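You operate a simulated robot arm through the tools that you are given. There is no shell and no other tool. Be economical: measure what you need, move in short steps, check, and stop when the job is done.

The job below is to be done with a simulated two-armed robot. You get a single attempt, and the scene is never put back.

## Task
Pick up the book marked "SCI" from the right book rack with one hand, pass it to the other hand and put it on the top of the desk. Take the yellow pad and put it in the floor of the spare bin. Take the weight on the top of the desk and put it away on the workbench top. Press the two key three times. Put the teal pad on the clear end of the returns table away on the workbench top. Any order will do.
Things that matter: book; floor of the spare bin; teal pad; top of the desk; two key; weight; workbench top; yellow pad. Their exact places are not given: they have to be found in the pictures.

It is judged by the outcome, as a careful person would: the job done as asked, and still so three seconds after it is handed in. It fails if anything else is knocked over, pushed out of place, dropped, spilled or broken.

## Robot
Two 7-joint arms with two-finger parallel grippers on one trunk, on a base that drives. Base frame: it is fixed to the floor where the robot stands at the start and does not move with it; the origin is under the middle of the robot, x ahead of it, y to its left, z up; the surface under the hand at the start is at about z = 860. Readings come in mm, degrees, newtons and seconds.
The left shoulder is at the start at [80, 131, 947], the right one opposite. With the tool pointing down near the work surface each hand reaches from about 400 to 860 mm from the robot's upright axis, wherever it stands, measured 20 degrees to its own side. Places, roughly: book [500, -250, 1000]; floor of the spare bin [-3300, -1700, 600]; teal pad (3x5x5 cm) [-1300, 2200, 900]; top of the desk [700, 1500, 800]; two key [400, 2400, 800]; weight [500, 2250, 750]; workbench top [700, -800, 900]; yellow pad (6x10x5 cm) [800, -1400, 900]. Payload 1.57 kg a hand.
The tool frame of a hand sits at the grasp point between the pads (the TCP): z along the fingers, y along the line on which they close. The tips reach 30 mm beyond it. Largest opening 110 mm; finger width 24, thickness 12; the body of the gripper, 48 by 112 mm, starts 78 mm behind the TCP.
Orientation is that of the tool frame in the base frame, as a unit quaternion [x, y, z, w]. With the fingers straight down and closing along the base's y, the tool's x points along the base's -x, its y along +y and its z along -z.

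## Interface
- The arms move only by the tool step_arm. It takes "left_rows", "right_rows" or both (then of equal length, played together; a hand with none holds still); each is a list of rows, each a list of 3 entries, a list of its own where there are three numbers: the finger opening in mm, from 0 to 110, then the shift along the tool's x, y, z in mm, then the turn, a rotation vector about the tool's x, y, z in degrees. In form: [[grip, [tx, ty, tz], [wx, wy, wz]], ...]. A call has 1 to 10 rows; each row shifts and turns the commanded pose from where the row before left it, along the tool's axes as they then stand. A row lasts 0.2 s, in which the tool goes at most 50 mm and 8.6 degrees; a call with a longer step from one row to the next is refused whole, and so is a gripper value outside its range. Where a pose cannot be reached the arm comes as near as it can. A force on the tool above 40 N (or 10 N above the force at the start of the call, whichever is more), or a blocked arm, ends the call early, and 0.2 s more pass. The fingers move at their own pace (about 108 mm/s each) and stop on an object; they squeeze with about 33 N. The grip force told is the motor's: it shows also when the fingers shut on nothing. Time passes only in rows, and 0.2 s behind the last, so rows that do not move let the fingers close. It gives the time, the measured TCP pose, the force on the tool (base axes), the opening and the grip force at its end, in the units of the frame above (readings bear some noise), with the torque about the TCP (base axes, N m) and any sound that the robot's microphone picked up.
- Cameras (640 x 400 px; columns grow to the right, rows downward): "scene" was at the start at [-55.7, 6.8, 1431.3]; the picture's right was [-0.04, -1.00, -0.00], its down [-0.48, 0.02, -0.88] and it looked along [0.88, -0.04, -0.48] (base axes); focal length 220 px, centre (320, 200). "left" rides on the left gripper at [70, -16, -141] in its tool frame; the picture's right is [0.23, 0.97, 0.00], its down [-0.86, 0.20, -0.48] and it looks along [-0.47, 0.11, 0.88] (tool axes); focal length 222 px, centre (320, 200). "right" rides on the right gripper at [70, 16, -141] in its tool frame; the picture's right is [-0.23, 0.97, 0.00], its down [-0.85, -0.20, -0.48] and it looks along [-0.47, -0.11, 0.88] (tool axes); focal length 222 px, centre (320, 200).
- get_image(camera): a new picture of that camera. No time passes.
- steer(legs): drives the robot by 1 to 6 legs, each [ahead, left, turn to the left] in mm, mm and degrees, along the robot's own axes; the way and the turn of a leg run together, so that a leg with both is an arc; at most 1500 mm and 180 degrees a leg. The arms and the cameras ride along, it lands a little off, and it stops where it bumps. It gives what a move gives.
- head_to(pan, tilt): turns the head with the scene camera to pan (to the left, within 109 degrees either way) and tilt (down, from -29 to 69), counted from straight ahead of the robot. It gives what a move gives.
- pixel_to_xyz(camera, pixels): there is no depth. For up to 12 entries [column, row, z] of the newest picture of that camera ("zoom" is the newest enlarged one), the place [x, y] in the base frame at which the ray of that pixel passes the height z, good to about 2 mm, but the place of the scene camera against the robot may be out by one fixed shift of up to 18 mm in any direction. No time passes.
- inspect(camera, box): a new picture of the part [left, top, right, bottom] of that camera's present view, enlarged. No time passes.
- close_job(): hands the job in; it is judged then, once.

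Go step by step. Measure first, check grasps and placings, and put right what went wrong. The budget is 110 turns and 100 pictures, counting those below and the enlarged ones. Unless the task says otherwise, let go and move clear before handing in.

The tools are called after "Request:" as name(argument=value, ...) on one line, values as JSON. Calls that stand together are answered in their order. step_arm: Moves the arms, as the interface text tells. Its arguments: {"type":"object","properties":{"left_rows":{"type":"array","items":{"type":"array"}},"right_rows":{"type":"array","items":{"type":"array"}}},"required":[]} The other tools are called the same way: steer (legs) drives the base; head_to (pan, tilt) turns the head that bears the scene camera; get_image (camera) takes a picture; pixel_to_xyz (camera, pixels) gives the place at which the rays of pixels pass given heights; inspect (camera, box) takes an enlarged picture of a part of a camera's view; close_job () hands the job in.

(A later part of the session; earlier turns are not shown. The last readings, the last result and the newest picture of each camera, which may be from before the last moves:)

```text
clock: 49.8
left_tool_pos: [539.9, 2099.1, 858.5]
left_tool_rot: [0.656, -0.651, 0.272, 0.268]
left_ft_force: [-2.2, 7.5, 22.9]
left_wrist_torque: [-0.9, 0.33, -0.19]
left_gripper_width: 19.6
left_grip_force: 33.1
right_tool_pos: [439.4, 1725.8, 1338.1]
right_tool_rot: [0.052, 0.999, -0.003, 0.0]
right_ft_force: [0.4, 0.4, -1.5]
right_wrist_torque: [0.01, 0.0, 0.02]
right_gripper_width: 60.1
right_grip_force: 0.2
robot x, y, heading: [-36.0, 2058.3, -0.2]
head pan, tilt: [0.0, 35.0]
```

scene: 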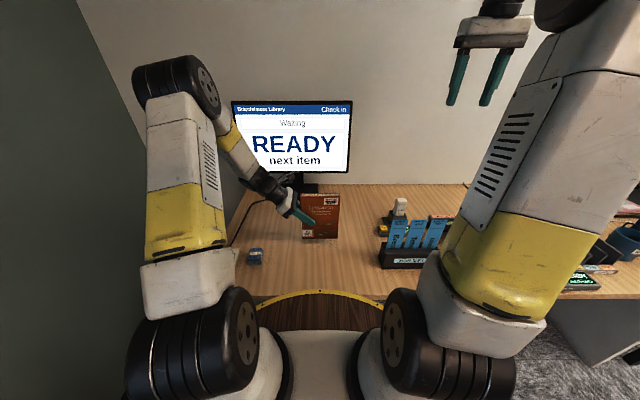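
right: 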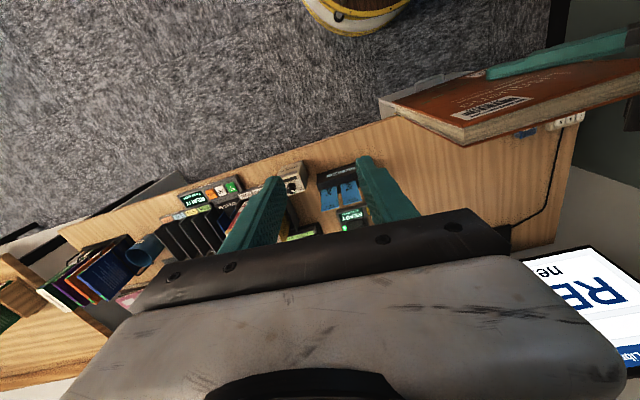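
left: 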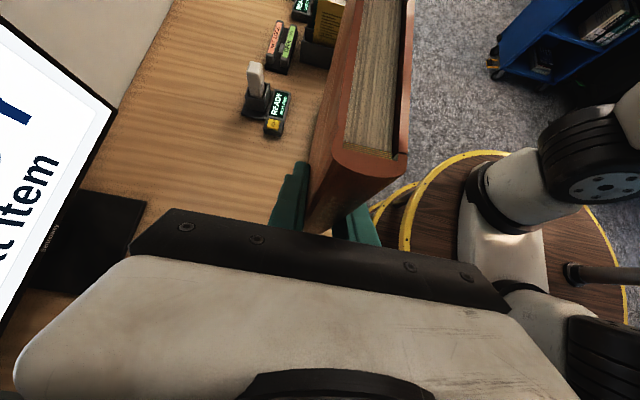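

Contact at 23 N. I'll ease up 2 mm, release, and withdraw along the finger axis.

Request:
step_arm(left_rows=[[5, [1.2, 0, -1.2], [0, 0, 0]], [5, [0, 0, 0], [0, 0, 0]]])

Request:
step_arm(left_rows=[[24, [0, 0, 0], [0, 0, 0]], [35, [0, 0, 0], [0, 0, 0]], [60, [0, 0, 0], [0, 0, 0]], [60, [0, 0, 0], [0, 0, 0]], [60, [0, 0, -10], [0, 0, 0]], [60, [0, 0, -20], [0, 0, 0]], [60, [0, 0, -30], [0, 0, 0]], [60, [0, 0, -40], [0, 0, 0]], [60, [0, 0, -40], [0, 0, 0]]])

Request:
get_image(camera="scene")

```text
clock: 50.4
left_tool_pos: [542.4, 2098.5, 859.0]
left_tool_rot: [0.655, -0.652, 0.271, 0.269]
left_ft_force: [0.0, 6.4, 13.6]
left_wrist_torque: [-0.91, 0.03, -0.05]
left_gripper_width: 19.7
left_grip_force: 32.8
right_tool_pos: [439.8, 1724.8, 1336.6]
right_tool_rot: [0.051, 0.999, -0.002, 0.0]
right_ft_force: [0.6, -0.7, 0.2]
right_wrist_torque: [0.0, -0.01, 0.01]
right_gripper_width: 60.1
right_grip_force: 0.1
robot x, y, heading: [-36.2, 2058.5, -0.3]
head pan, tilt: [0.0, 35.0]
```

```text
clock: 52.4
left_tool_pos: [540.1, 2196.3, 959.2]
left_tool_rot: [0.656, -0.651, 0.271, 0.269]
left_ft_force: [0.4, 0.5, 0.0]
left_wrist_torque: [0.01, 0.02, 0.0]
left_gripper_width: 59.8
left_grip_force: 0.1
right_tool_pos: [440.1, 1724.9, 1336.4]
right_tool_rot: [0.051, 0.999, -0.004, 0.0]
right_ft_force: [0.4, -0.3, -0.7]
right_wrist_torque: [0.04, 0.0, 0.01]
right_gripper_width: 59.7
right_grip_force: 0.2
robot x, y, heading: [-36.6, 2060.4, -0.3]
head pan, tilt: [0.0, 35.0]
```

```text
67 pictures are left
```

scene: 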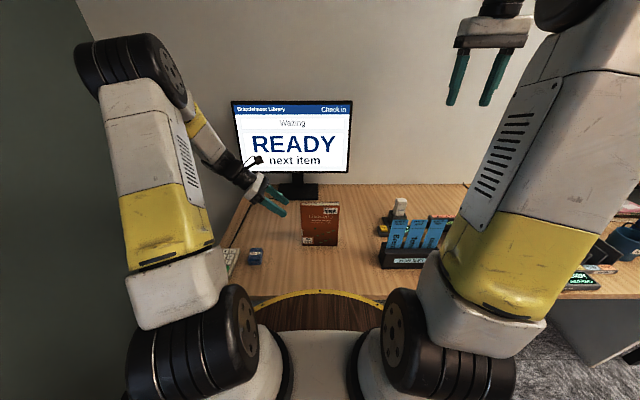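

The book stands upright on the desk by itself. Now I'll raise the left hand and turn it back to point down over the weight/keypad area.

Request:
step_arm(left_rows=[[60, [7, 0, -49], [0, 0, 0]], [60, [7, 0, -49], [0, 0, 0]], [60, [0, 0, 0], [-2.93, -2.93, 7.075]], [60, [0, 0, 0], [-2.93, -2.93, 7.075]], [60, [0, 0, 0], [-2.93, -2.93, 7.075]], [60, [0, 0, 0], [-2.93, -2.93, 7.075]], [60, [0, 0, 0], [-2.93, -2.93, 7.075]], [60, [0, 0, 0], [-2.93, -2.93, 7.075]], [60, [0, 0, 0], [-2.93, -2.93, 7.075]], [60, [0, 0, 0], [-2.93, -2.93, 7.075]]])

Request:
step_arm(left_rows=[[60, [0, 0, 0], [-2.93, -2.93, 7.075]], [60, [0, 0, 0], [-2.93, -2.93, 7.075]], [60, [0, 0, 0], [-2.93, -2.93, 7.075]], [60, [0, 0, 0], [-2.93, -2.93, 7.075]], [80, [0, 0, 0], [0, 0, 0]]])

Request:
get_image(camera="left")

```text
clock: 54.6
left_tool_pos: [541.3, 2256.3, 1037.2]
left_tool_rot: [-0.246, 0.959, -0.101, -0.099]
left_ft_force: [0.8, 0.1, 0.5]
left_wrist_torque: [-0.02, -0.02, 0.0]
left_gripper_width: 60.1
left_grip_force: 0.1
right_tool_pos: [440.4, 1725.6, 1336.5]
right_tool_rot: [0.051, 0.999, -0.003, 0.0]
right_ft_force: [-0.5, -0.5, -0.2]
right_wrist_torque: [-0.03, 0.0, -0.04]
right_gripper_width: 60.0
right_grip_force: 0.1
robot x, y, heading: [-38.2, 2058.0, -0.4]
head pan, tilt: [0.0, 35.0]
```

```text
clock: 55.8
left_tool_pos: [541.6, 2257.3, 1038.2]
left_tool_rot: [-0.002, 1.0, 0.0, 0.002]
left_ft_force: [0.1, 0.2, 0.4]
left_wrist_torque: [0.0, -0.03, 0.02]
left_gripper_width: 80.4
left_grip_force: 0.1
right_tool_pos: [440.8, 1725.5, 1336.2]
right_tool_rot: [0.052, 0.999, -0.004, 0.0]
right_ft_force: [-0.8, 0.4, 1.3]
right_wrist_torque: [0.0, 0.02, -0.01]
right_gripper_width: 60.1
right_grip_force: 0.1
robot x, y, heading: [-35.9, 2059.2, -0.7]
head pan, tilt: [0.0, 35.0]
```

```text
66 pictures are left
```

left: 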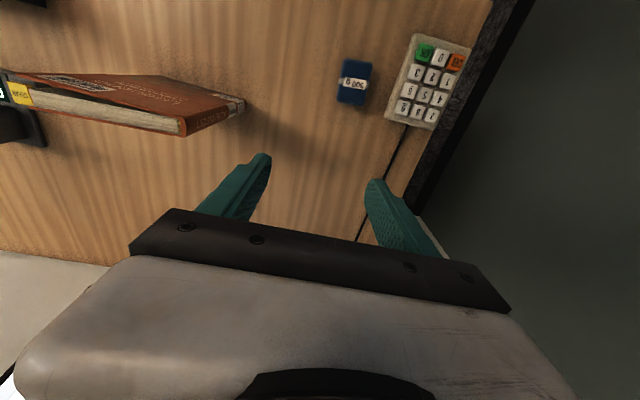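

The weight (blue, at (354,83)) and keypad are in the left view. I'll enlarge to locate the "2" key and weight precisely.

Request:
inspect(camera="left", box=[320, 20, 480, 150])

```text
3.08 times, centred on (400, 85) of left
```

zoom: 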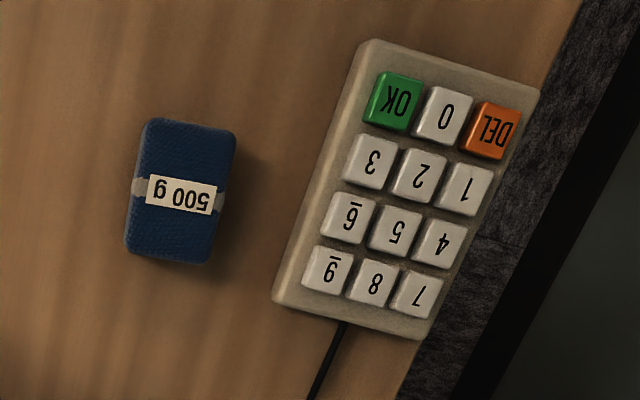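

Request:
pixel_to_xyz(camera="zoom", pixels=[[419, 175, 770], [419, 175, 785], [444, 115, 780], [394, 230, 780], [370, 160, 780], [466, 188, 780], [140, 122, 790], [236, 137, 790], [206, 258, 790], [125, 245, 790], [370, 40, 755], [270, 300, 755]])

```text
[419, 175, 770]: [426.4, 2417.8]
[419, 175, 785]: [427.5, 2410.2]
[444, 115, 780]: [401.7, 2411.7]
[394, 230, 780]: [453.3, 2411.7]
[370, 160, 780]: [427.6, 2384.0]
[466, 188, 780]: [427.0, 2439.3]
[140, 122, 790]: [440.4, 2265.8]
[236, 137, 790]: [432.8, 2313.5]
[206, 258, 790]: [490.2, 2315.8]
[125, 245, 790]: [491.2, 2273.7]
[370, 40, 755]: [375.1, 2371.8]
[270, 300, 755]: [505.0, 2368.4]
```

Key "2" is at about (427, 2413); the weight at about (463, 2292). I'll close the left fingers and move above the key.

Request:
step_arm(left_rows=[[40, [19, 26, 0], [0, 0, 0]], [0, [19, 26, 0], [0, 0, 0]], [0, [19, 26, 20], [0, 0, 0]], [0, [19, 26, 30], [0, 0, 0]], [0, [19, 26, 30], [0, 0, 0]], [0, [19, 26, 30], [0, 0, 0]], [0, [0, 0, 20], [0, 0, 0]], [0, [0, 0, 0], [0, 0, 0]]])

Request:
inspect(camera="left", box=[200, 40, 440, 240])

```text
clock: 57.6
left_tool_pos: [426.1, 2414.2, 906.9]
left_tool_rot: [-0.002, 1.0, 0.001, 0.0]
left_ft_force: [-0.4, 0.4, 0.1]
left_wrist_torque: [0.0, -0.04, 0.0]
left_gripper_width: 0.2
left_grip_force: 20.9
right_tool_pos: [440.0, 1724.4, 1336.7]
right_tool_rot: [0.052, 0.999, -0.003, 0.0]
right_ft_force: [-0.2, 0.3, 0.1]
right_wrist_torque: [0.03, 0.03, 0.0]
right_gripper_width: 60.3
right_grip_force: 0.0
robot x, y, heading: [-40.5, 2058.6, -0.6]
head pan, tilt: [0.0, 35.0]
```

```text
2.00 times, centred on (320, 140) of left
```

zoom: 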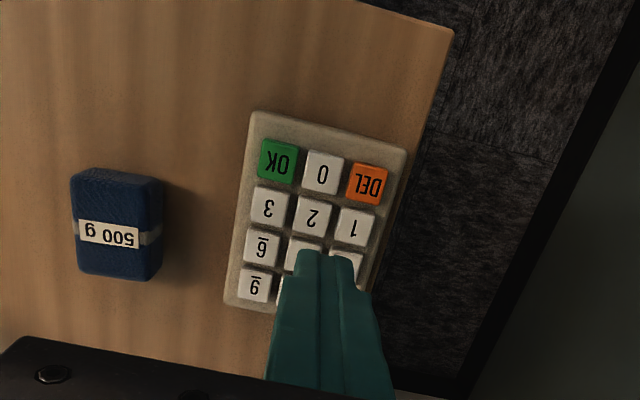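

Request:
pixel_to_xyz(camera="zoom", pixels=[[312, 214, 770], [312, 214, 780], [312, 214, 790], [356, 225, 780], [267, 204, 780], [323, 171, 780], [82, 168, 790], [160, 182, 790], [150, 280, 790], [80, 272, 790], [150, 278, 755], [74, 265, 755]])

```text
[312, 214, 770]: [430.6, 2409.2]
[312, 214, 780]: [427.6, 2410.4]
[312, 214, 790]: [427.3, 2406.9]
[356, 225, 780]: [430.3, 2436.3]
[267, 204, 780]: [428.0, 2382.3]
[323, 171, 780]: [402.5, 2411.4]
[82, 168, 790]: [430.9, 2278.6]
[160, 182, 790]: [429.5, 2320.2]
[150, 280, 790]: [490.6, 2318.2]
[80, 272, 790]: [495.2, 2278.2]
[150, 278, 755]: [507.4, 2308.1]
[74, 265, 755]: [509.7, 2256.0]
```

Key "2" refines to (428.5, 2409.5). I'll correct by a few mm and descend close to it.

Request:
step_arm(left_rows=[[0, [-2.5, -4.5, 0], [0, 0, 0]], [0, [0, 0, 30], [0, 0, 0]], [0, [0, 0, 30], [0, 0, 0]], [0, [0, 0, 18], [0, 0, 0]], [0, [0, 0, 0], [0, 0, 0]]])

Request:
inspect(camera="left", box=[240, 80, 400, 220])

```text
clock: 58.8
left_tool_pos: [429.5, 2407.8, 829.5]
left_tool_rot: [-0.004, 1.0, 0.001, 0.001]
left_ft_force: [0.1, 0.2, -0.1]
left_wrist_torque: [-0.01, 0.0, 0.01]
left_gripper_width: 0.0
left_grip_force: 21.1
right_tool_pos: [441.1, 1724.2, 1336.6]
right_tool_rot: [0.051, 0.999, -0.004, 0.0]
right_ft_force: [-0.8, 0.4, -0.6]
right_wrist_torque: [-0.01, 0.02, 0.03]
right_gripper_width: 60.2
right_grip_force: 0.1
robot x, y, heading: [-38.4, 2058.3, -0.3]
head pan, tilt: [0.0, 35.0]
```

```text
2.86 times, centred on (320, 150) of left
```

zoom: 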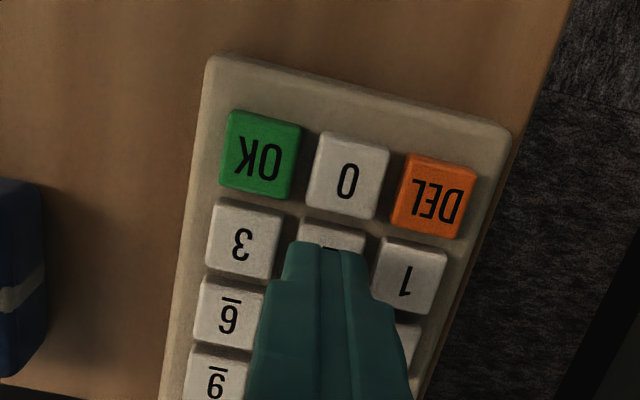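

Fingertips are centred on "2". I'll descend in small steps to feel the key.

Request:
step_arm(left_rows=[[0, [0, 0, 3], [0, 0, 0]], [0, [0, 0, 3], [0, 0, 0]], [0, [0, 0, 3], [0, 0, 0]], [0, [0, 0, 2], [0, 0, 0]], [0, [0, 0, 2], [0, 0, 0]]])

Request:
step_arm(left_rows=[[0, [0, 0, 2], [0, 0, 0]], [0, [0, 0, 2], [0, 0, 0]]])

```text
clock: 60.0
left_tool_pos: [427.8, 2408.5, 817.3]
left_tool_rot: [-0.003, 1.0, 0.0, 0.001]
left_ft_force: [-0.4, 0.1, -0.2]
left_wrist_torque: [-0.03, 0.05, 0.02]
left_gripper_width: 0.0
left_grip_force: 21.0
right_tool_pos: [441.2, 1724.8, 1337.0]
right_tool_rot: [0.051, 0.999, -0.004, 0.0]
right_ft_force: [0.4, 1.1, 0.4]
right_wrist_torque: [-0.03, -0.03, -0.02]
right_gripper_width: 59.6
right_grip_force: 0.0
robot x, y, heading: [-36.3, 2054.7, -0.4]
head pan, tilt: [0.0, 35.0]
```

```text
clock: 60.6
left_tool_pos: [428.0, 2408.3, 814.9]
left_tool_rot: [-0.002, 1.0, 0.001, 0.0]
left_ft_force: [-1.5, -0.9, 1.9]
left_wrist_torque: [0.0, 0.01, 0.02]
left_gripper_width: 0.0
left_grip_force: 21.3
right_tool_pos: [439.8, 1726.2, 1337.0]
right_tool_rot: [0.051, 0.999, -0.004, 0.0]
right_ft_force: [0.8, 0.1, 0.1]
right_wrist_torque: [0.01, -0.02, 0.01]
right_gripper_width: 60.1
right_grip_force: 0.1
robot x, y, heading: [-38.2, 2056.6, -0.2]
head pan, tilt: [0.0, 35.0]
heard: click
```

A click was heard — first press. I'll lift 8 mm and press again the same way, one at a time.

Request:
step_arm(left_rows=[[0, [0, 0, -4], [0, 0, 0]], [0, [0, 0, -4], [0, 0, 0]], [0, [0, 0, 0], [0, 0, 0]], [0, [0, 0, 4], [0, 0, 0]], [0, [0, 0, 4], [0, 0, 0]], [0, [0, 0, 0], [0, 0, 0]]])

Request:
get_image(camera="scene")

```text
clock: 62.0
left_tool_pos: [428.0, 2407.6, 813.2]
left_tool_rot: [-0.003, 1.0, 0.0, 0.0]
left_ft_force: [-1.6, -1.2, 2.1]
left_wrist_torque: [0.0, 0.07, 0.0]
left_gripper_width: 0.0
left_grip_force: 21.8
right_tool_pos: [440.3, 1726.0, 1337.3]
right_tool_rot: [0.052, 0.999, -0.003, 0.0]
right_ft_force: [-0.1, -0.9, -0.2]
right_wrist_torque: [-0.02, -0.01, -0.01]
right_gripper_width: 60.1
right_grip_force: 0.0
robot x, y, heading: [-36.2, 2058.1, -0.5]
head pan, tilt: [0.0, 35.0]
heard: click
```

```text
62 pictures are left
```

scene: 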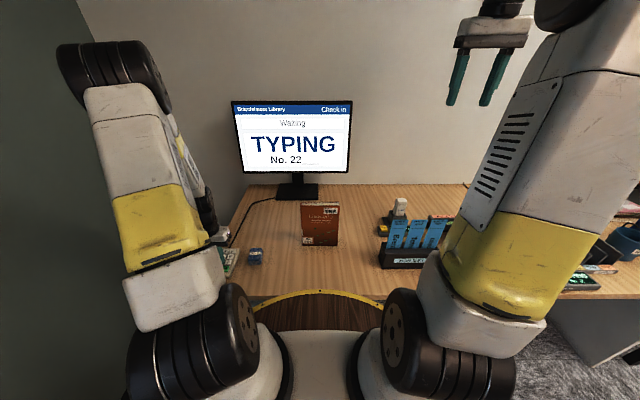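

The monitor shows "No. 22" — two presses registered. One more press, then lift away.

Request:
step_arm(left_rows=[[0, [0, 0, -4], [0, 0, 0]], [0, [0, 0, -4], [0, 0, 0]], [0, [0, 0, 0], [0, 0, 0]], [0, [0, 0, 4], [0, 0, 0]], [0, [0, 0, 4], [0, 0, 0]], [0, [0, 0, 0], [0, 0, 0]]])

Request:
step_arm(left_rows=[[0, [0, 0, -20], [0, 0, 0]], [0, [0, 0, -40], [0, 0, 0]], [0, [0, 0, -40], [0, 0, 0]], [80, [-7, -40, -20], [0, 0, 0]], [80, [-10, -40, 0], [0, 0, 0]], [80, [-18, -32, 0], [0, 0, 0]], [80, [0, 0, 0], [0, 0, 0]]])

Request:
get_image(camera="left")

Request:
inspect(camera="scene", box=[220, 90, 380, 270])

```text
clock: 63.4
left_tool_pos: [428.5, 2407.9, 812.2]
left_tool_rot: [-0.003, 1.0, 0.0, 0.0]
left_ft_force: [1.4, -1.4, 3.1]
left_wrist_torque: [-0.05, 0.0, -0.01]
left_gripper_width: 0.0
left_grip_force: 21.5
right_tool_pos: [440.7, 1724.7, 1335.8]
right_tool_rot: [0.052, 0.999, -0.003, 0.0]
right_ft_force: [-0.3, -0.2, 0.0]
right_wrist_torque: [-0.01, -0.02, -0.04]
right_gripper_width: 59.7
right_grip_force: 0.0
robot x, y, heading: [-39.6, 2058.6, -0.5]
head pan, tilt: [0.0, 35.0]
heard: click
```

```text
clock: 65.0
left_tool_pos: [466.0, 2292.4, 930.7]
left_tool_rot: [-0.003, 1.0, 0.001, 0.0]
left_ft_force: [0.3, -0.4, 0.3]
left_wrist_torque: [0.0, 0.01, 0.0]
left_gripper_width: 80.2
left_grip_force: 0.0
right_tool_pos: [440.0, 1725.7, 1337.2]
right_tool_rot: [0.052, 0.999, -0.003, 0.0]
right_ft_force: [-0.3, 0.3, -0.5]
right_wrist_torque: [0.01, -0.05, 0.03]
right_gripper_width: 59.6
right_grip_force: 0.0
robot x, y, heading: [-33.6, 2059.1, -0.5]
head pan, tilt: [0.0, 35.0]
```

```text
61 pictures are left
```

left: 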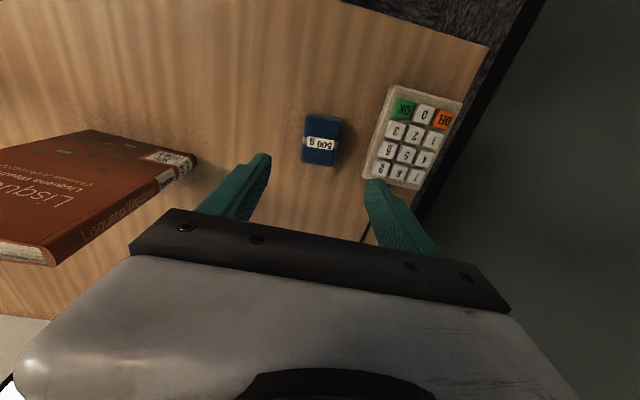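

```text
2.22 times, centred on (300, 180) of scene
```

zoom: 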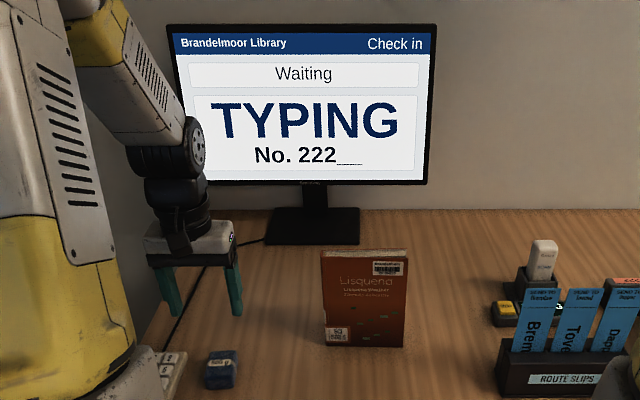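

"No. 222" on screen — key done. Now the weight: measure it in this third view.

Request:
pixel_to_xyz(camera="left", pixels=[[309, 113, 780], [341, 119, 780], [333, 166, 780], [303, 160, 780], [309, 113, 800], [341, 119, 800], [333, 166, 800], [303, 160, 800]])

```text
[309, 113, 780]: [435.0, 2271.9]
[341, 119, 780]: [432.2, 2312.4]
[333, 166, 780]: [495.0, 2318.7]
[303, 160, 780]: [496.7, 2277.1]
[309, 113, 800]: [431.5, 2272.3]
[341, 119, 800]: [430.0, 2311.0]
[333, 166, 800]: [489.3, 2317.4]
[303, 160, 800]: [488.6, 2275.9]
```

Weight centred at (463, 2294), about 40 mm wide in y. Descending to z≈795 and closing.

Request:
step_arm(left_rows=[[80, [2, 2, 30], [0, 0, 0]], [80, [0, 0, 30], [0, 0, 0]], [80, [0, 0, 30], [0, 0, 0]], [80, [0, 0, 25], [0, 0, 0]], [80, [0, 0, 20], [0, 0, 0]], [40, [0, 0, 0], [0, 0, 0]], [20, [0, 0, 0], [0, 0, 0]], [20, [0, 0, 0], [0, 0, 0]], [20, [0, 0, 0], [0, 0, 0]]])

Request:
get_image(camera="left")

```text
clock: 67.0
left_tool_pos: [465.0, 2299.0, 796.3]
left_tool_rot: [-0.003, 1.0, 0.0, 0.001]
left_ft_force: [-0.2, 0.4, -0.6]
left_wrist_torque: [0.0, 0.0, 0.02]
left_gripper_width: 45.8
left_grip_force: 33.2
right_tool_pos: [440.8, 1724.7, 1336.2]
right_tool_rot: [0.051, 0.999, -0.003, 0.0]
right_ft_force: [-0.2, -0.4, -0.5]
right_wrist_torque: [-0.02, -0.03, -0.06]
right_gripper_width: 60.1
right_grip_force: 0.0
robot x, y, heading: [-36.1, 2062.4, -0.8]
head pan, tilt: [0.0, 35.0]
```

```text
59 pictures are left
```

left: 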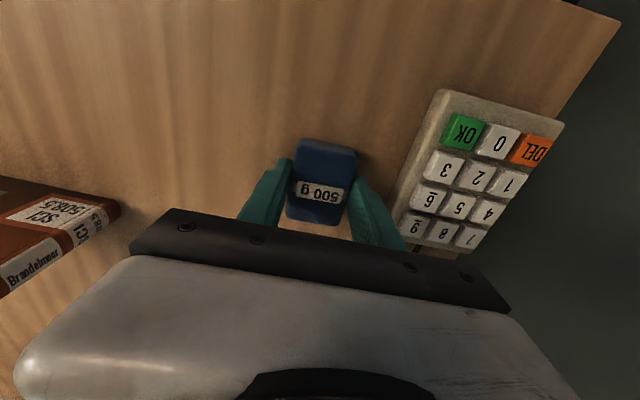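

Weight gripped at 45.8 mm. Lifting it straight up.

Request:
step_arm(left_rows=[[20, [0, 0, -15], [0, 0, 0]], [20, [0, 0, -25], [0, 0, 0]], [20, [0, 0, -35], [0, 0, 0]], [20, [0, 0, -40], [0, 0, 0]], [20, [0, 0, -40], [0, 0, 0]], [20, [0, 0, -40], [0, 0, 0]], [20, [0, 0, -40], [0, 0, 0]], [20, [0, 0, -40], [0, 0, 0]]])

Request:
get_image(camera="left")

```text
clock: 68.8
left_tool_pos: [459.7, 2297.4, 1073.3]
left_tool_rot: [-0.002, 1.0, 0.001, -0.001]
left_ft_force: [0.3, 0.0, -5.2]
left_wrist_torque: [0.02, 0.03, -0.03]
left_gripper_width: 45.8
left_grip_force: 33.5
right_tool_pos: [440.2, 1725.0, 1336.1]
right_tool_rot: [0.052, 0.999, -0.003, 0.0]
right_ft_force: [-0.2, -0.1, 0.4]
right_wrist_torque: [0.01, 0.03, 0.0]
right_gripper_width: 59.9
right_grip_force: 0.0
robot x, y, heading: [-37.0, 2059.3, -0.4]
head pan, tilt: [0.0, 35.0]
```

```text
58 pictures are left
```

left: 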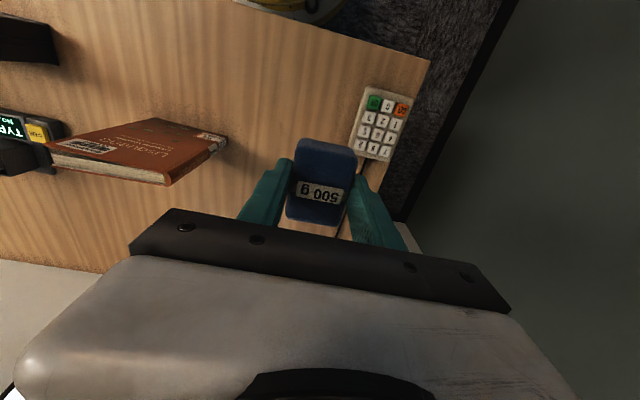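

The weight is secure in the left hand. Now I'll drive to face the returns table: back up, strafe right, turn left 90°, then look.

Request:
steer(legs=[[-500, 0, 0], [0, -500, 0], [0, 0, 90]])

Request:
head_to(pan=40, tilt=30)

Request:
get_image(camera="scene")

```text
clock: 78.0
left_tool_pos: [-760.5, 2048.6, 1074.8]
left_tool_rot: [0.709, -0.705, 0.0, 0.002]
left_ft_force: [1.0, -0.8, -4.1]
left_wrist_torque: [-0.05, -0.01, -0.01]
left_gripper_width: 45.8
left_grip_force: 33.2
right_tool_pos: [-186.5, 2031.5, 1336.8]
right_tool_rot: [-0.67, 0.742, -0.003, 0.002]
right_ft_force: [-0.2, 0.6, -0.4]
right_wrist_torque: [0.04, 0.01, 0.01]
right_gripper_width: 59.9
right_grip_force: 0.0
robot x, y, heading: [-520.7, 1555.4, 89.7]
head pan, tilt: [0.0, 35.0]
```

```text
clock: 79.1
left_tool_pos: [-759.3, 2050.1, 1073.8]
left_tool_rot: [0.709, -0.705, -0.001, 0.0]
left_ft_force: [0.1, 0.1, -4.5]
left_wrist_torque: [0.02, 0.0, 0.03]
left_gripper_width: 45.6
left_grip_force: 33.4
right_tool_pos: [-187.7, 2031.2, 1336.6]
right_tool_rot: [-0.67, 0.742, -0.002, 0.002]
right_ft_force: [-0.1, -0.4, 0.8]
right_wrist_torque: [-0.04, 0.0, -0.02]
right_gripper_width: 60.1
right_grip_force: 0.1
robot x, y, heading: [-525.0, 1554.8, 89.9]
head pan, tilt: [40.0, 30.0]
```

```text
57 pictures are left
```

scene: 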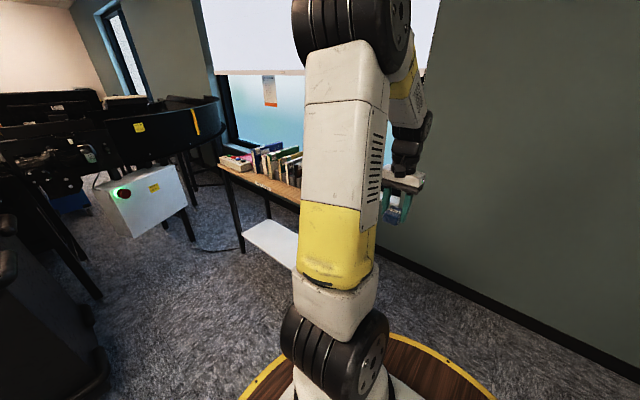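

I'll back up 250 mm so the arms clear the table, strafe left 650 mm and look ahead.

Request:
steer(legs=[[-250, 0, 0], [0, 620, 0]])

Request:
head_to(pan=0, tilt=32)

Request:
get_image(camera="scene")

```text
clock: 84.0
left_tool_pos: [-1377.4, 1815.0, 1073.7]
left_tool_rot: [-0.704, 0.71, 0.001, 0.0]
left_ft_force: [0.5, 0.1, -4.0]
left_wrist_torque: [-0.03, 0.02, 0.02]
left_gripper_width: 45.4
left_grip_force: 33.4
right_tool_pos: [-805.3, 1788.9, 1336.5]
right_tool_rot: [-0.664, 0.748, -0.003, 0.003]
right_ft_force: [0.5, 0.0, -0.4]
right_wrist_torque: [0.01, 0.03, -0.01]
right_gripper_width: 60.1
right_grip_force: 0.0
robot x, y, heading: [-1146.0, 1316.2, 89.0]
head pan, tilt: [40.0, 30.0]
```

```text
clock: 85.1
left_tool_pos: [-1376.5, 1814.9, 1073.5]
left_tool_rot: [-0.704, 0.711, 0.001, 0.0]
left_ft_force: [-0.3, -1.0, -5.3]
left_wrist_torque: [-0.02, -0.01, 0.01]
left_gripper_width: 45.9
left_grip_force: 33.0
right_tool_pos: [-804.0, 1789.8, 1336.6]
right_tool_rot: [-0.665, 0.747, -0.002, 0.002]
right_ft_force: [0.5, 0.5, 0.3]
right_wrist_torque: [0.0, 0.02, 0.0]
right_gripper_width: 59.8
right_grip_force: 0.1
robot x, y, heading: [-1143.6, 1315.2, 88.5]
head pan, tilt: [0.0, 32.0]
```

```text
56 pictures are left
```

scene: 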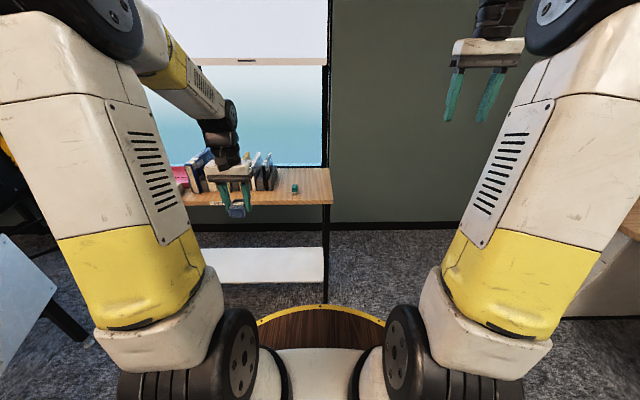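

The teal pad is at (295,187) on the clear right end. Measuring it and the table edges.

Request:
inspect(camera="scene", box=[180, 140, 340, 240])

Request:
pixel_to_xyz(camera="scene", pixels=[[295, 192, 860], [295, 192, 820], [295, 192, 900], [331, 204, 860], [331, 204, 820], [324, 302, 0], [328, 169, 860], [275, 189, 860]])

```text
4.00 times, centred on (260, 190) of scene
```

zoom: 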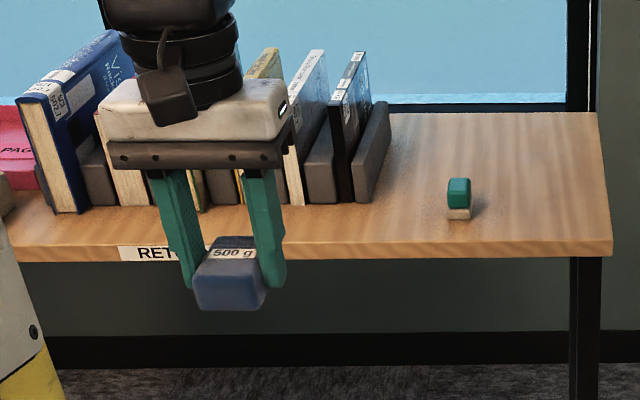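

```text
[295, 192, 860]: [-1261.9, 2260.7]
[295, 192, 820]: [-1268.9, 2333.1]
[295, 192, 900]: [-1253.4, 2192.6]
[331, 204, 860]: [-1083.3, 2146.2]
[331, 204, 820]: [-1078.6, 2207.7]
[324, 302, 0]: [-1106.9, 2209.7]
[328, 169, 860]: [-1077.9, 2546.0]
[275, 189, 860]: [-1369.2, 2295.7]
```

Pad is at about (-1262, 2280). I'll raise the weight higher to clear the table's books, fix the right hand's yaw, strafe left 250 and drive forward 400.

Request:
step_arm(left_rows=[[20, [0, 0, -40], [0, 0, 0]], [20, [0, 0, -40], [0, 0, 0]], [20, [0, 0, -40], [0, 0, 0]], [20, [0, 0, -40], [0, 0, 0]]], right_rows=[[80, [0, 0, 0], [0, 0, -5]], [90, [0, 0, 0], [0, 0, 0]], [90, [0, 0, 0], [0, 0, 0]], [90, [0, 0, 0], [0, 0, 0]]])

Request:
steer(legs=[[0, 250, 0], [390, 0, 0]])

Request:
get_image(camera="right")

Request:
get_image(camera="scene")

```text
clock: 86.1
left_tool_pos: [-1377.3, 1815.6, 1233.1]
left_tool_rot: [-0.704, 0.71, 0.0, -0.002]
left_ft_force: [0.9, 0.4, -4.6]
left_wrist_torque: [-0.03, 0.02, -0.01]
left_gripper_width: 45.9
left_grip_force: 32.8
right_tool_pos: [-805.6, 1788.3, 1335.6]
right_tool_rot: [-0.696, 0.718, -0.003, 0.002]
right_ft_force: [0.0, 0.0, 0.2]
right_wrist_torque: [0.01, 0.0, -0.02]
right_gripper_width: 90.0
right_grip_force: 0.1
robot x, y, heading: [-1143.9, 1310.8, 88.5]
head pan, tilt: [0.0, 32.0]
```

```text
clock: 87.6
left_tool_pos: [-1562.9, 1820.3, 1232.5]
left_tool_rot: [0.708, -0.706, 0.0, 0.002]
left_ft_force: [0.2, 0.2, -5.2]
left_wrist_torque: [-0.04, 0.01, -0.01]
left_gripper_width: 45.6
left_grip_force: 32.7
right_tool_pos: [-990.0, 1799.7, 1336.6]
right_tool_rot: [-0.7, 0.714, -0.003, 0.002]
right_ft_force: [0.3, 0.0, 0.8]
right_wrist_torque: [-0.03, -0.02, 0.01]
right_gripper_width: 89.9
right_grip_force: 0.1
robot x, y, heading: [-1327.8, 1321.4, 89.2]
head pan, tilt: [0.0, 32.0]
stopped in leg 1: the robot was blocked; the commanded pose is now the measured one
```

```text
54 pictures are left
```

right: 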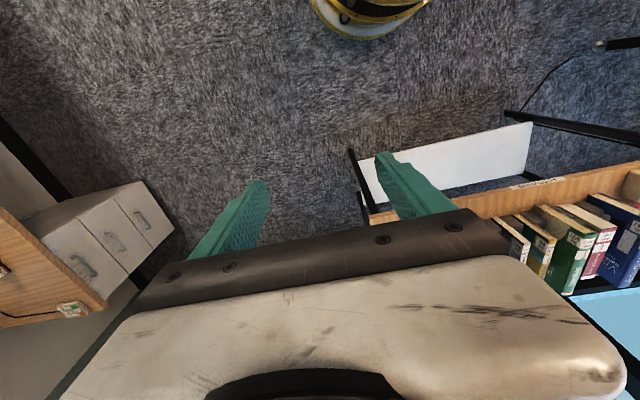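

```text
53 pictures are left
```

scene: 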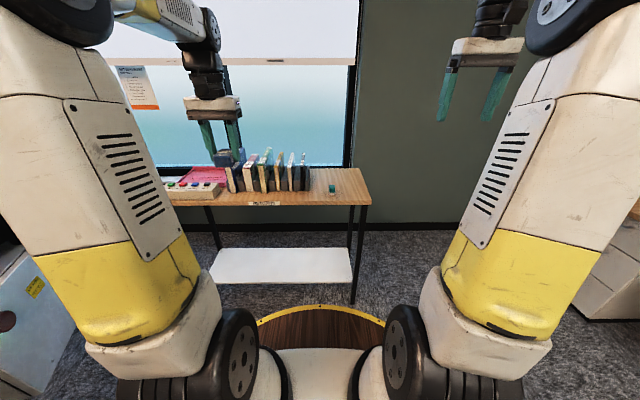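

The base was stopped while strafing left, at x≈-1328. I'll look left to see what it met.

Request:
head_to(pan=85, tilt=45)

Request:
get_image(camera="scene")

```text
clock: 89.2
left_tool_pos: [-1564.2, 1820.7, 1233.0]
left_tool_rot: [0.708, -0.706, -0.001, 0.002]
left_ft_force: [0.3, -1.1, -5.1]
left_wrist_torque: [-0.01, -0.02, -0.03]
left_gripper_width: 45.5
left_grip_force: 33.3
right_tool_pos: [-990.6, 1798.7, 1336.9]
right_tool_rot: [-0.7, 0.714, -0.003, 0.002]
right_ft_force: [0.0, -0.8, 0.4]
right_wrist_torque: [-0.03, -0.01, 0.01]
right_gripper_width: 90.0
right_grip_force: 0.1
robot x, y, heading: [-1327.3, 1319.2, 89.1]
head pan, tilt: [85.0, 45.0]
```

```text
52 pictures are left
```

scene: 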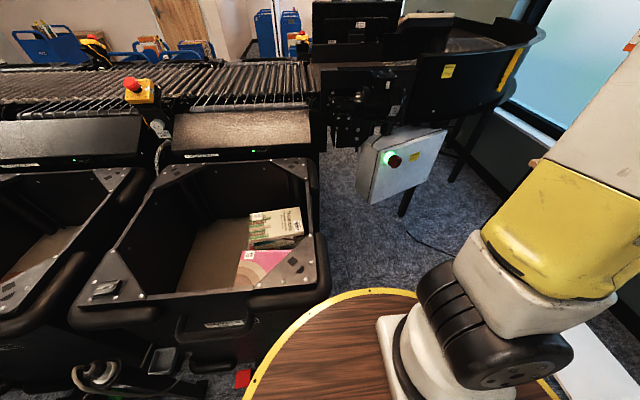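

The base just touched the black roller bin on the left. I'll move right 70 mm, then go forward to the table; the pad will be about straight ahead.

Request:
steer(legs=[[0, -70, 0], [390, 0, 0]])

Request:
head_to(pan=0, tilt=38)

Request:
get_image(camera="scene")

Request:
get_image(camera="right")

```text
clock: 92.3
left_tool_pos: [-1480.4, 2210.3, 1232.1]
left_tool_rot: [-0.704, 0.71, 0.001, -0.002]
left_ft_force: [0.0, 0.0, -4.3]
left_wrist_torque: [-0.01, 0.01, 0.02]
left_gripper_width: 45.8
left_grip_force: 32.8
right_tool_pos: [-906.0, 2181.1, 1337.7]
right_tool_rot: [-0.696, 0.718, -0.002, 0.003]
right_ft_force: [-0.3, -0.2, -0.1]
right_wrist_torque: [0.06, 0.0, -0.04]
right_gripper_width: 89.7
right_grip_force: 0.1
robot x, y, heading: [-1249.2, 1711.0, 88.8]
head pan, tilt: [85.0, 45.0]
```

```text
clock: 93.9
left_tool_pos: [-1479.6, 2209.8, 1233.4]
left_tool_rot: [-0.704, 0.71, 0.001, -0.002]
left_ft_force: [-0.1, -0.3, -5.4]
left_wrist_torque: [0.01, 0.02, 0.02]
left_gripper_width: 45.8
left_grip_force: 33.0
right_tool_pos: [-906.2, 2182.0, 1336.2]
right_tool_rot: [-0.697, 0.717, -0.003, 0.002]
right_ft_force: [-0.4, -0.5, 0.3]
right_wrist_torque: [0.02, -0.03, 0.02]
right_gripper_width: 90.0
right_grip_force: 0.1
robot x, y, heading: [-1242.5, 1708.6, 88.8]
head pan, tilt: [0.0, 38.0]
```

```text
51 pictures are left
```

scene: 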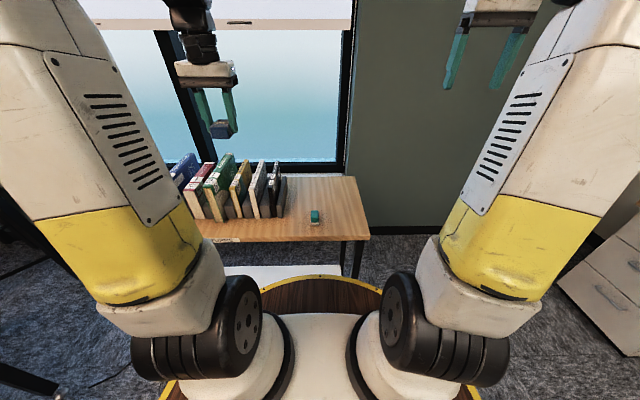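

```text
50 pictures are left
```

right: 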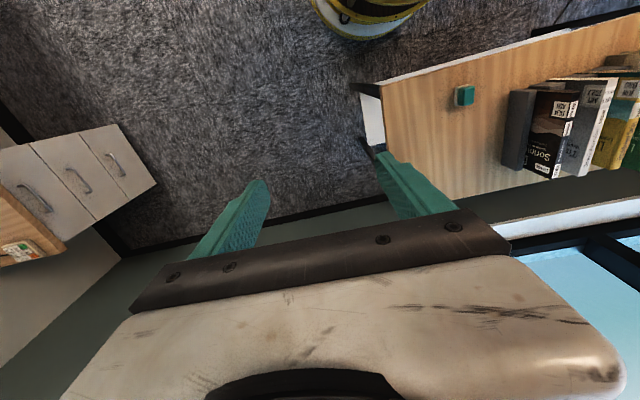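

Request:
pixel_to_xyz(camera="right", pixels=[[464, 96, 860], [464, 96, 890], [515, 172, 860], [382, 84, 850]])

Request:
pixel_to_xyz(camera="scene", pixels=[[315, 217, 860], [315, 217, 890], [367, 238, 850], [240, 243, 850]])

```text
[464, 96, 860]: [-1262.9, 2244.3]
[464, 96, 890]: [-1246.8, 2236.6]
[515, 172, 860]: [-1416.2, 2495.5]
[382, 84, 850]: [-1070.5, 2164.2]
```

```text
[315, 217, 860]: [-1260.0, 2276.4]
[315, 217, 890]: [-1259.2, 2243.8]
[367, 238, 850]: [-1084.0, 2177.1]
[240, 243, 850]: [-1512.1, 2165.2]
```

Both cameras agree the pad is near (-1260, 2242), z≈870. I'll move the right hand above it.

Request:
step_arm(right_rows=[[90, [-6, 39, 10], [0, 0, 0]], [90, [-6, 39, 20], [0, 0, 0]], [90, [-7, 39, 30], [0, 0, 0]], [90, [-7, 39, 30], [0, 0, 0]], [90, [-7, 39, 30], [0, 0, 0]], [90, [-7, 39, 30], [0, 0, 0]], [90, [-7, 39, 30], [0, 0, 0]], [90, [-7, 39, 30], [0, 0, 0]], [90, [-6, 39, 30], [0, 0, 0]], [70, [0, 0, 40], [0, 0, 0]]])

Request:
get_image(camera="right")

```text
clock: 96.1
left_tool_pos: [-1479.8, 2210.6, 1232.8]
left_tool_rot: [-0.705, 0.709, 0.001, -0.002]
left_ft_force: [0.1, -0.3, -4.4]
left_wrist_torque: [-0.02, -0.01, 0.03]
left_gripper_width: 45.5
left_grip_force: 33.3
right_tool_pos: [-1256.2, 2252.4, 1054.3]
right_tool_rot: [-0.697, 0.717, -0.002, 0.003]
right_ft_force: [-0.1, -0.3, -0.4]
right_wrist_torque: [0.0, -0.04, -0.01]
right_gripper_width: 70.2
right_grip_force: 0.1
robot x, y, heading: [-1248.1, 1710.0, 88.8]
head pan, tilt: [0.0, 38.0]
```

```text
49 pictures are left
```

right: 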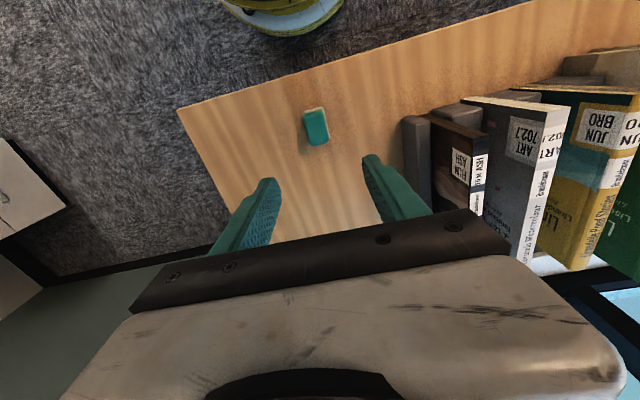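

Request:
inspect(camera="right", box=[270, 80, 430, 190])

Request:
pixel_to_xyz(camera="right", pixels=[[316, 127, 860], [316, 127, 880], [316, 127, 900], [403, 120, 900], [403, 120, 950], [418, 205, 950]])

```text
3.64 times, centred on (350, 135) of right
```

zoom: 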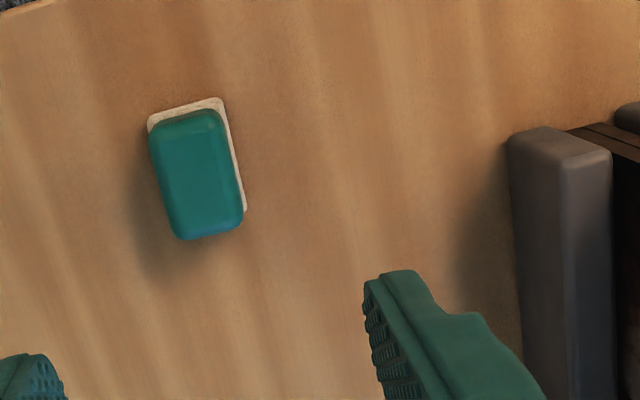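

```text
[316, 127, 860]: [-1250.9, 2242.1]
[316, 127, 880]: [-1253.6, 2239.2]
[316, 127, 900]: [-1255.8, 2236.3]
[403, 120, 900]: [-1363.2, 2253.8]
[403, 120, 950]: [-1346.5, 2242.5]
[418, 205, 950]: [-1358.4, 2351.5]
```

Pad centred near (-1254, 2240), about 30 mm wide along the closing axis; books stay ~90 mm away. Descending in steps.

Request:
step_arm(right_rows=[[70, [12, -2, 30], [0, 0, 0]], [70, [0, 0, 30], [0, 0, 0]], [70, [0, 0, 30], [0, 0, 0]], [70, [0, 0, 30], [0, 0, 0]]])

Request:
get_image(camera="right")

```text
clock: 97.1
left_tool_pos: [-1479.6, 2208.6, 1232.3]
left_tool_rot: [-0.705, 0.709, 0.001, -0.001]
left_ft_force: [-0.2, -0.6, -5.1]
left_wrist_torque: [0.03, 0.01, 0.01]
left_gripper_width: 45.9
left_grip_force: 32.8
right_tool_pos: [-1252.1, 2239.9, 933.9]
right_tool_rot: [-0.696, 0.718, -0.002, 0.004]
right_ft_force: [0.9, 0.8, 0.2]
right_wrist_torque: [-0.03, 0.0, 0.0]
right_gripper_width: 69.7
right_grip_force: 0.0
robot x, y, heading: [-1247.2, 1710.1, 88.5]
head pan, tilt: [0.0, 38.0]
```

```text
47 pictures are left
```

right: 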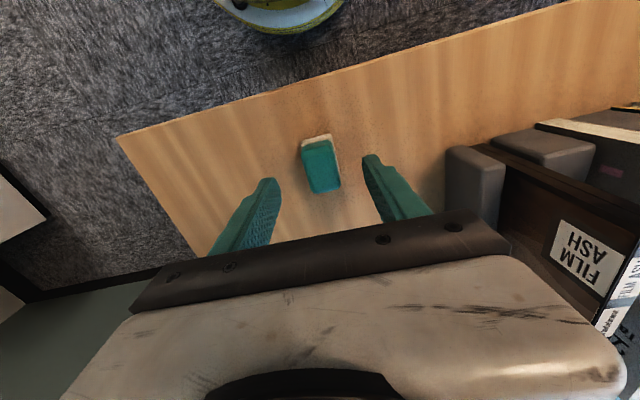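

Request:
pixel_to_xyz(camera="right", pixels=[[321, 165, 860], [321, 165, 870], [321, 165, 880], [321, 165, 890], [303, 137, 850], [331, 133, 850]])

```text
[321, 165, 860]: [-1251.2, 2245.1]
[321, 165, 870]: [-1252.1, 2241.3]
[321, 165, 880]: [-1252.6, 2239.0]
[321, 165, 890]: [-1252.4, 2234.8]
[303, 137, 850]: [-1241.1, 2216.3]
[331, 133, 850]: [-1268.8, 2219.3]
```

The pad's top is near z≈880. Lowering 46 mm so the tips overlap it ~20+ mm, then closing.

Request:
step_arm(right_rows=[[70, [0, 0, 18], [0, 0, 0]], [70, [0, 0, 16], [0, 0, 0]], [70, [0, 0, 12], [0, 0, 0]], [40, [0, 0, 0], [0, 0, 0]], [15, [0, 0, 0], [0, 0, 0]], [15, [0, 0, 0], [0, 0, 0]], [15, [0, 0, 0], [0, 0, 0]]])

Request:
get_image(camera="right")

```text
clock: 98.7
left_tool_pos: [-1480.6, 2210.5, 1232.9]
left_tool_rot: [-0.705, 0.71, 0.0, -0.002]
left_ft_force: [0.0, 0.0, -5.6]
left_wrist_torque: [-0.01, -0.01, 0.02]
left_gripper_width: 45.6
left_grip_force: 32.8
right_tool_pos: [-1252.7, 2239.8, 889.3]
right_tool_rot: [-0.697, 0.717, -0.001, 0.003]
right_ft_force: [-7.6, -0.9, 8.4]
right_wrist_torque: [-0.07, 0.44, -0.03]
right_gripper_width: 29.2
right_grip_force: 32.8
robot x, y, heading: [-1246.7, 1709.4, 88.7]
head pan, tilt: [0.0, 38.0]
```

```text
46 pictures are left
```

right: 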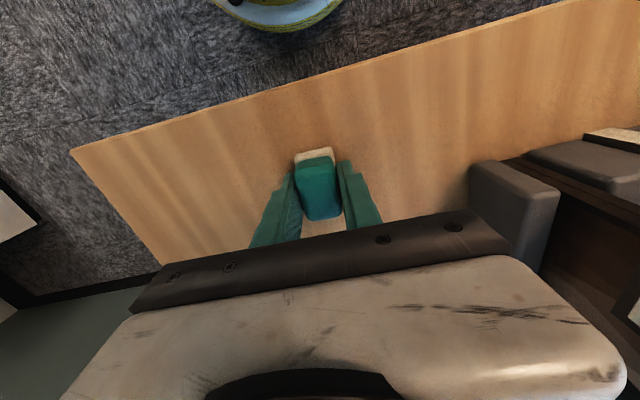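

Pad gripped at 29.2 mm with 33 N. Lifting it well clear.

Request:
step_arm(right_rows=[[15, [0, 0, -15], [0, 0, 0]], [15, [0, 0, -25], [0, 0, 0]], [15, [0, 0, -40], [0, 0, 0]], [15, [0, 0, -40], [0, 0, 0]], [15, [0, 0, -40], [0, 0, 0]], [15, [0, -20, -40], [0, 0, 0]], [15, [0, -35, -30], [0, 0, 0]], [15, [0, -40, 0], [0, 0, 0]], [15, [0, -40, 0], [0, 0, 0]], [15, [0, -40, 0], [0, 0, 0]]])

Request:
get_image(camera="right")

Request:
get_image(camera="scene")

```text
clock: 100.9
left_tool_pos: [-1480.6, 2209.9, 1233.4]
left_tool_rot: [-0.704, 0.71, 0.001, -0.002]
left_ft_force: [0.1, -0.6, -4.7]
left_wrist_torque: [-0.01, 0.01, 0.01]
left_gripper_width: 45.7
left_grip_force: 33.0
right_tool_pos: [-1079.0, 2232.0, 1120.4]
right_tool_rot: [-0.697, 0.717, -0.001, 0.003]
right_ft_force: [0.4, 0.6, -0.3]
right_wrist_torque: [-0.02, -0.04, -0.03]
right_gripper_width: 28.8
right_grip_force: 32.5
robot x, y, heading: [-1246.6, 1711.7, 88.7]
head pan, tilt: [0.0, 38.0]
```

```text
45 pictures are left
```

right: 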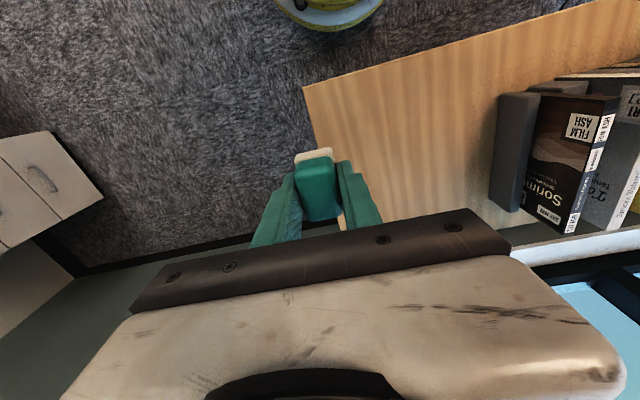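

```text
44 pictures are left
```

scene: 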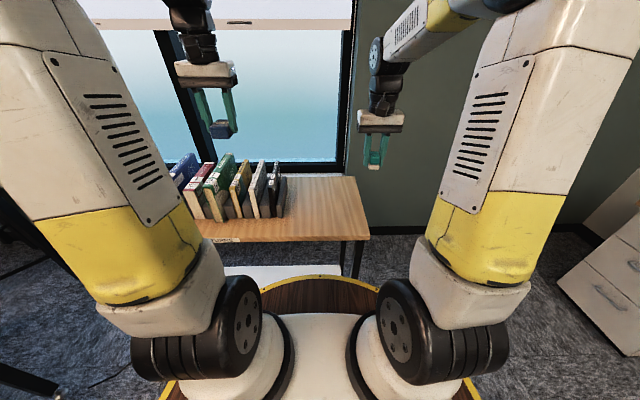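

Both objects are held. I'll drive back, strafe right, turn right 90° and head toward the workbench.

Request:
steer(legs=[[-400, 0, 0], [0, -830, 0], [0, 0, -89], [170, 0, 0]])

Request:
head_to(pan=-60, tilt=30)

Request:
get_image(camera="scene")

```text
clock: 112.2
left_tool_pos: [241.0, 1557.4, 1233.6]
left_tool_rot: [-0.025, 1.0, 0.002, -0.001]
left_ft_force: [-0.9, 0.4, -5.4]
left_wrist_torque: [0.02, 0.04, 0.02]
left_gripper_width: 46.0
left_grip_force: 33.1
right_tool_pos: [286.4, 1158.8, 1121.5]
right_tool_rot: [-0.014, 1.0, -0.004, 0.001]
right_ft_force: [-1.0, 0.2, -0.5]
right_wrist_torque: [0.01, -0.02, 0.02]
right_gripper_width: 29.1
right_grip_force: 32.3
robot x, y, heading: [-242.2, 1295.2, 2.3]
head pan, tilt: [0.0, 38.0]
```

```text
clock: 113.5
left_tool_pos: [240.2, 1558.7, 1232.7]
left_tool_rot: [-0.026, 1.0, 0.001, -0.001]
left_ft_force: [-0.7, 0.4, -5.1]
left_wrist_torque: [-0.01, 0.02, -0.02]
left_gripper_width: 45.6
left_grip_force: 32.8
right_tool_pos: [286.9, 1159.3, 1121.2]
right_tool_rot: [-0.014, 1.0, -0.004, 0.0]
right_ft_force: [-0.4, -0.3, -0.3]
right_wrist_torque: [0.02, 0.0, -0.05]
right_gripper_width: 28.9
right_grip_force: 33.2
robot x, y, heading: [-244.5, 1295.2, 2.0]
head pan, tilt: [-60.0, 30.0]
```

```text
43 pictures are left
```

scene: 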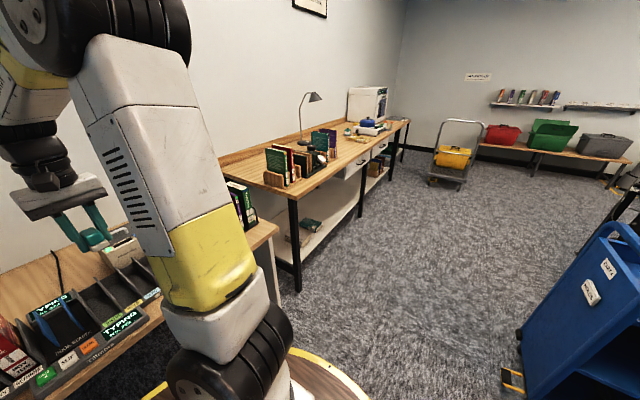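

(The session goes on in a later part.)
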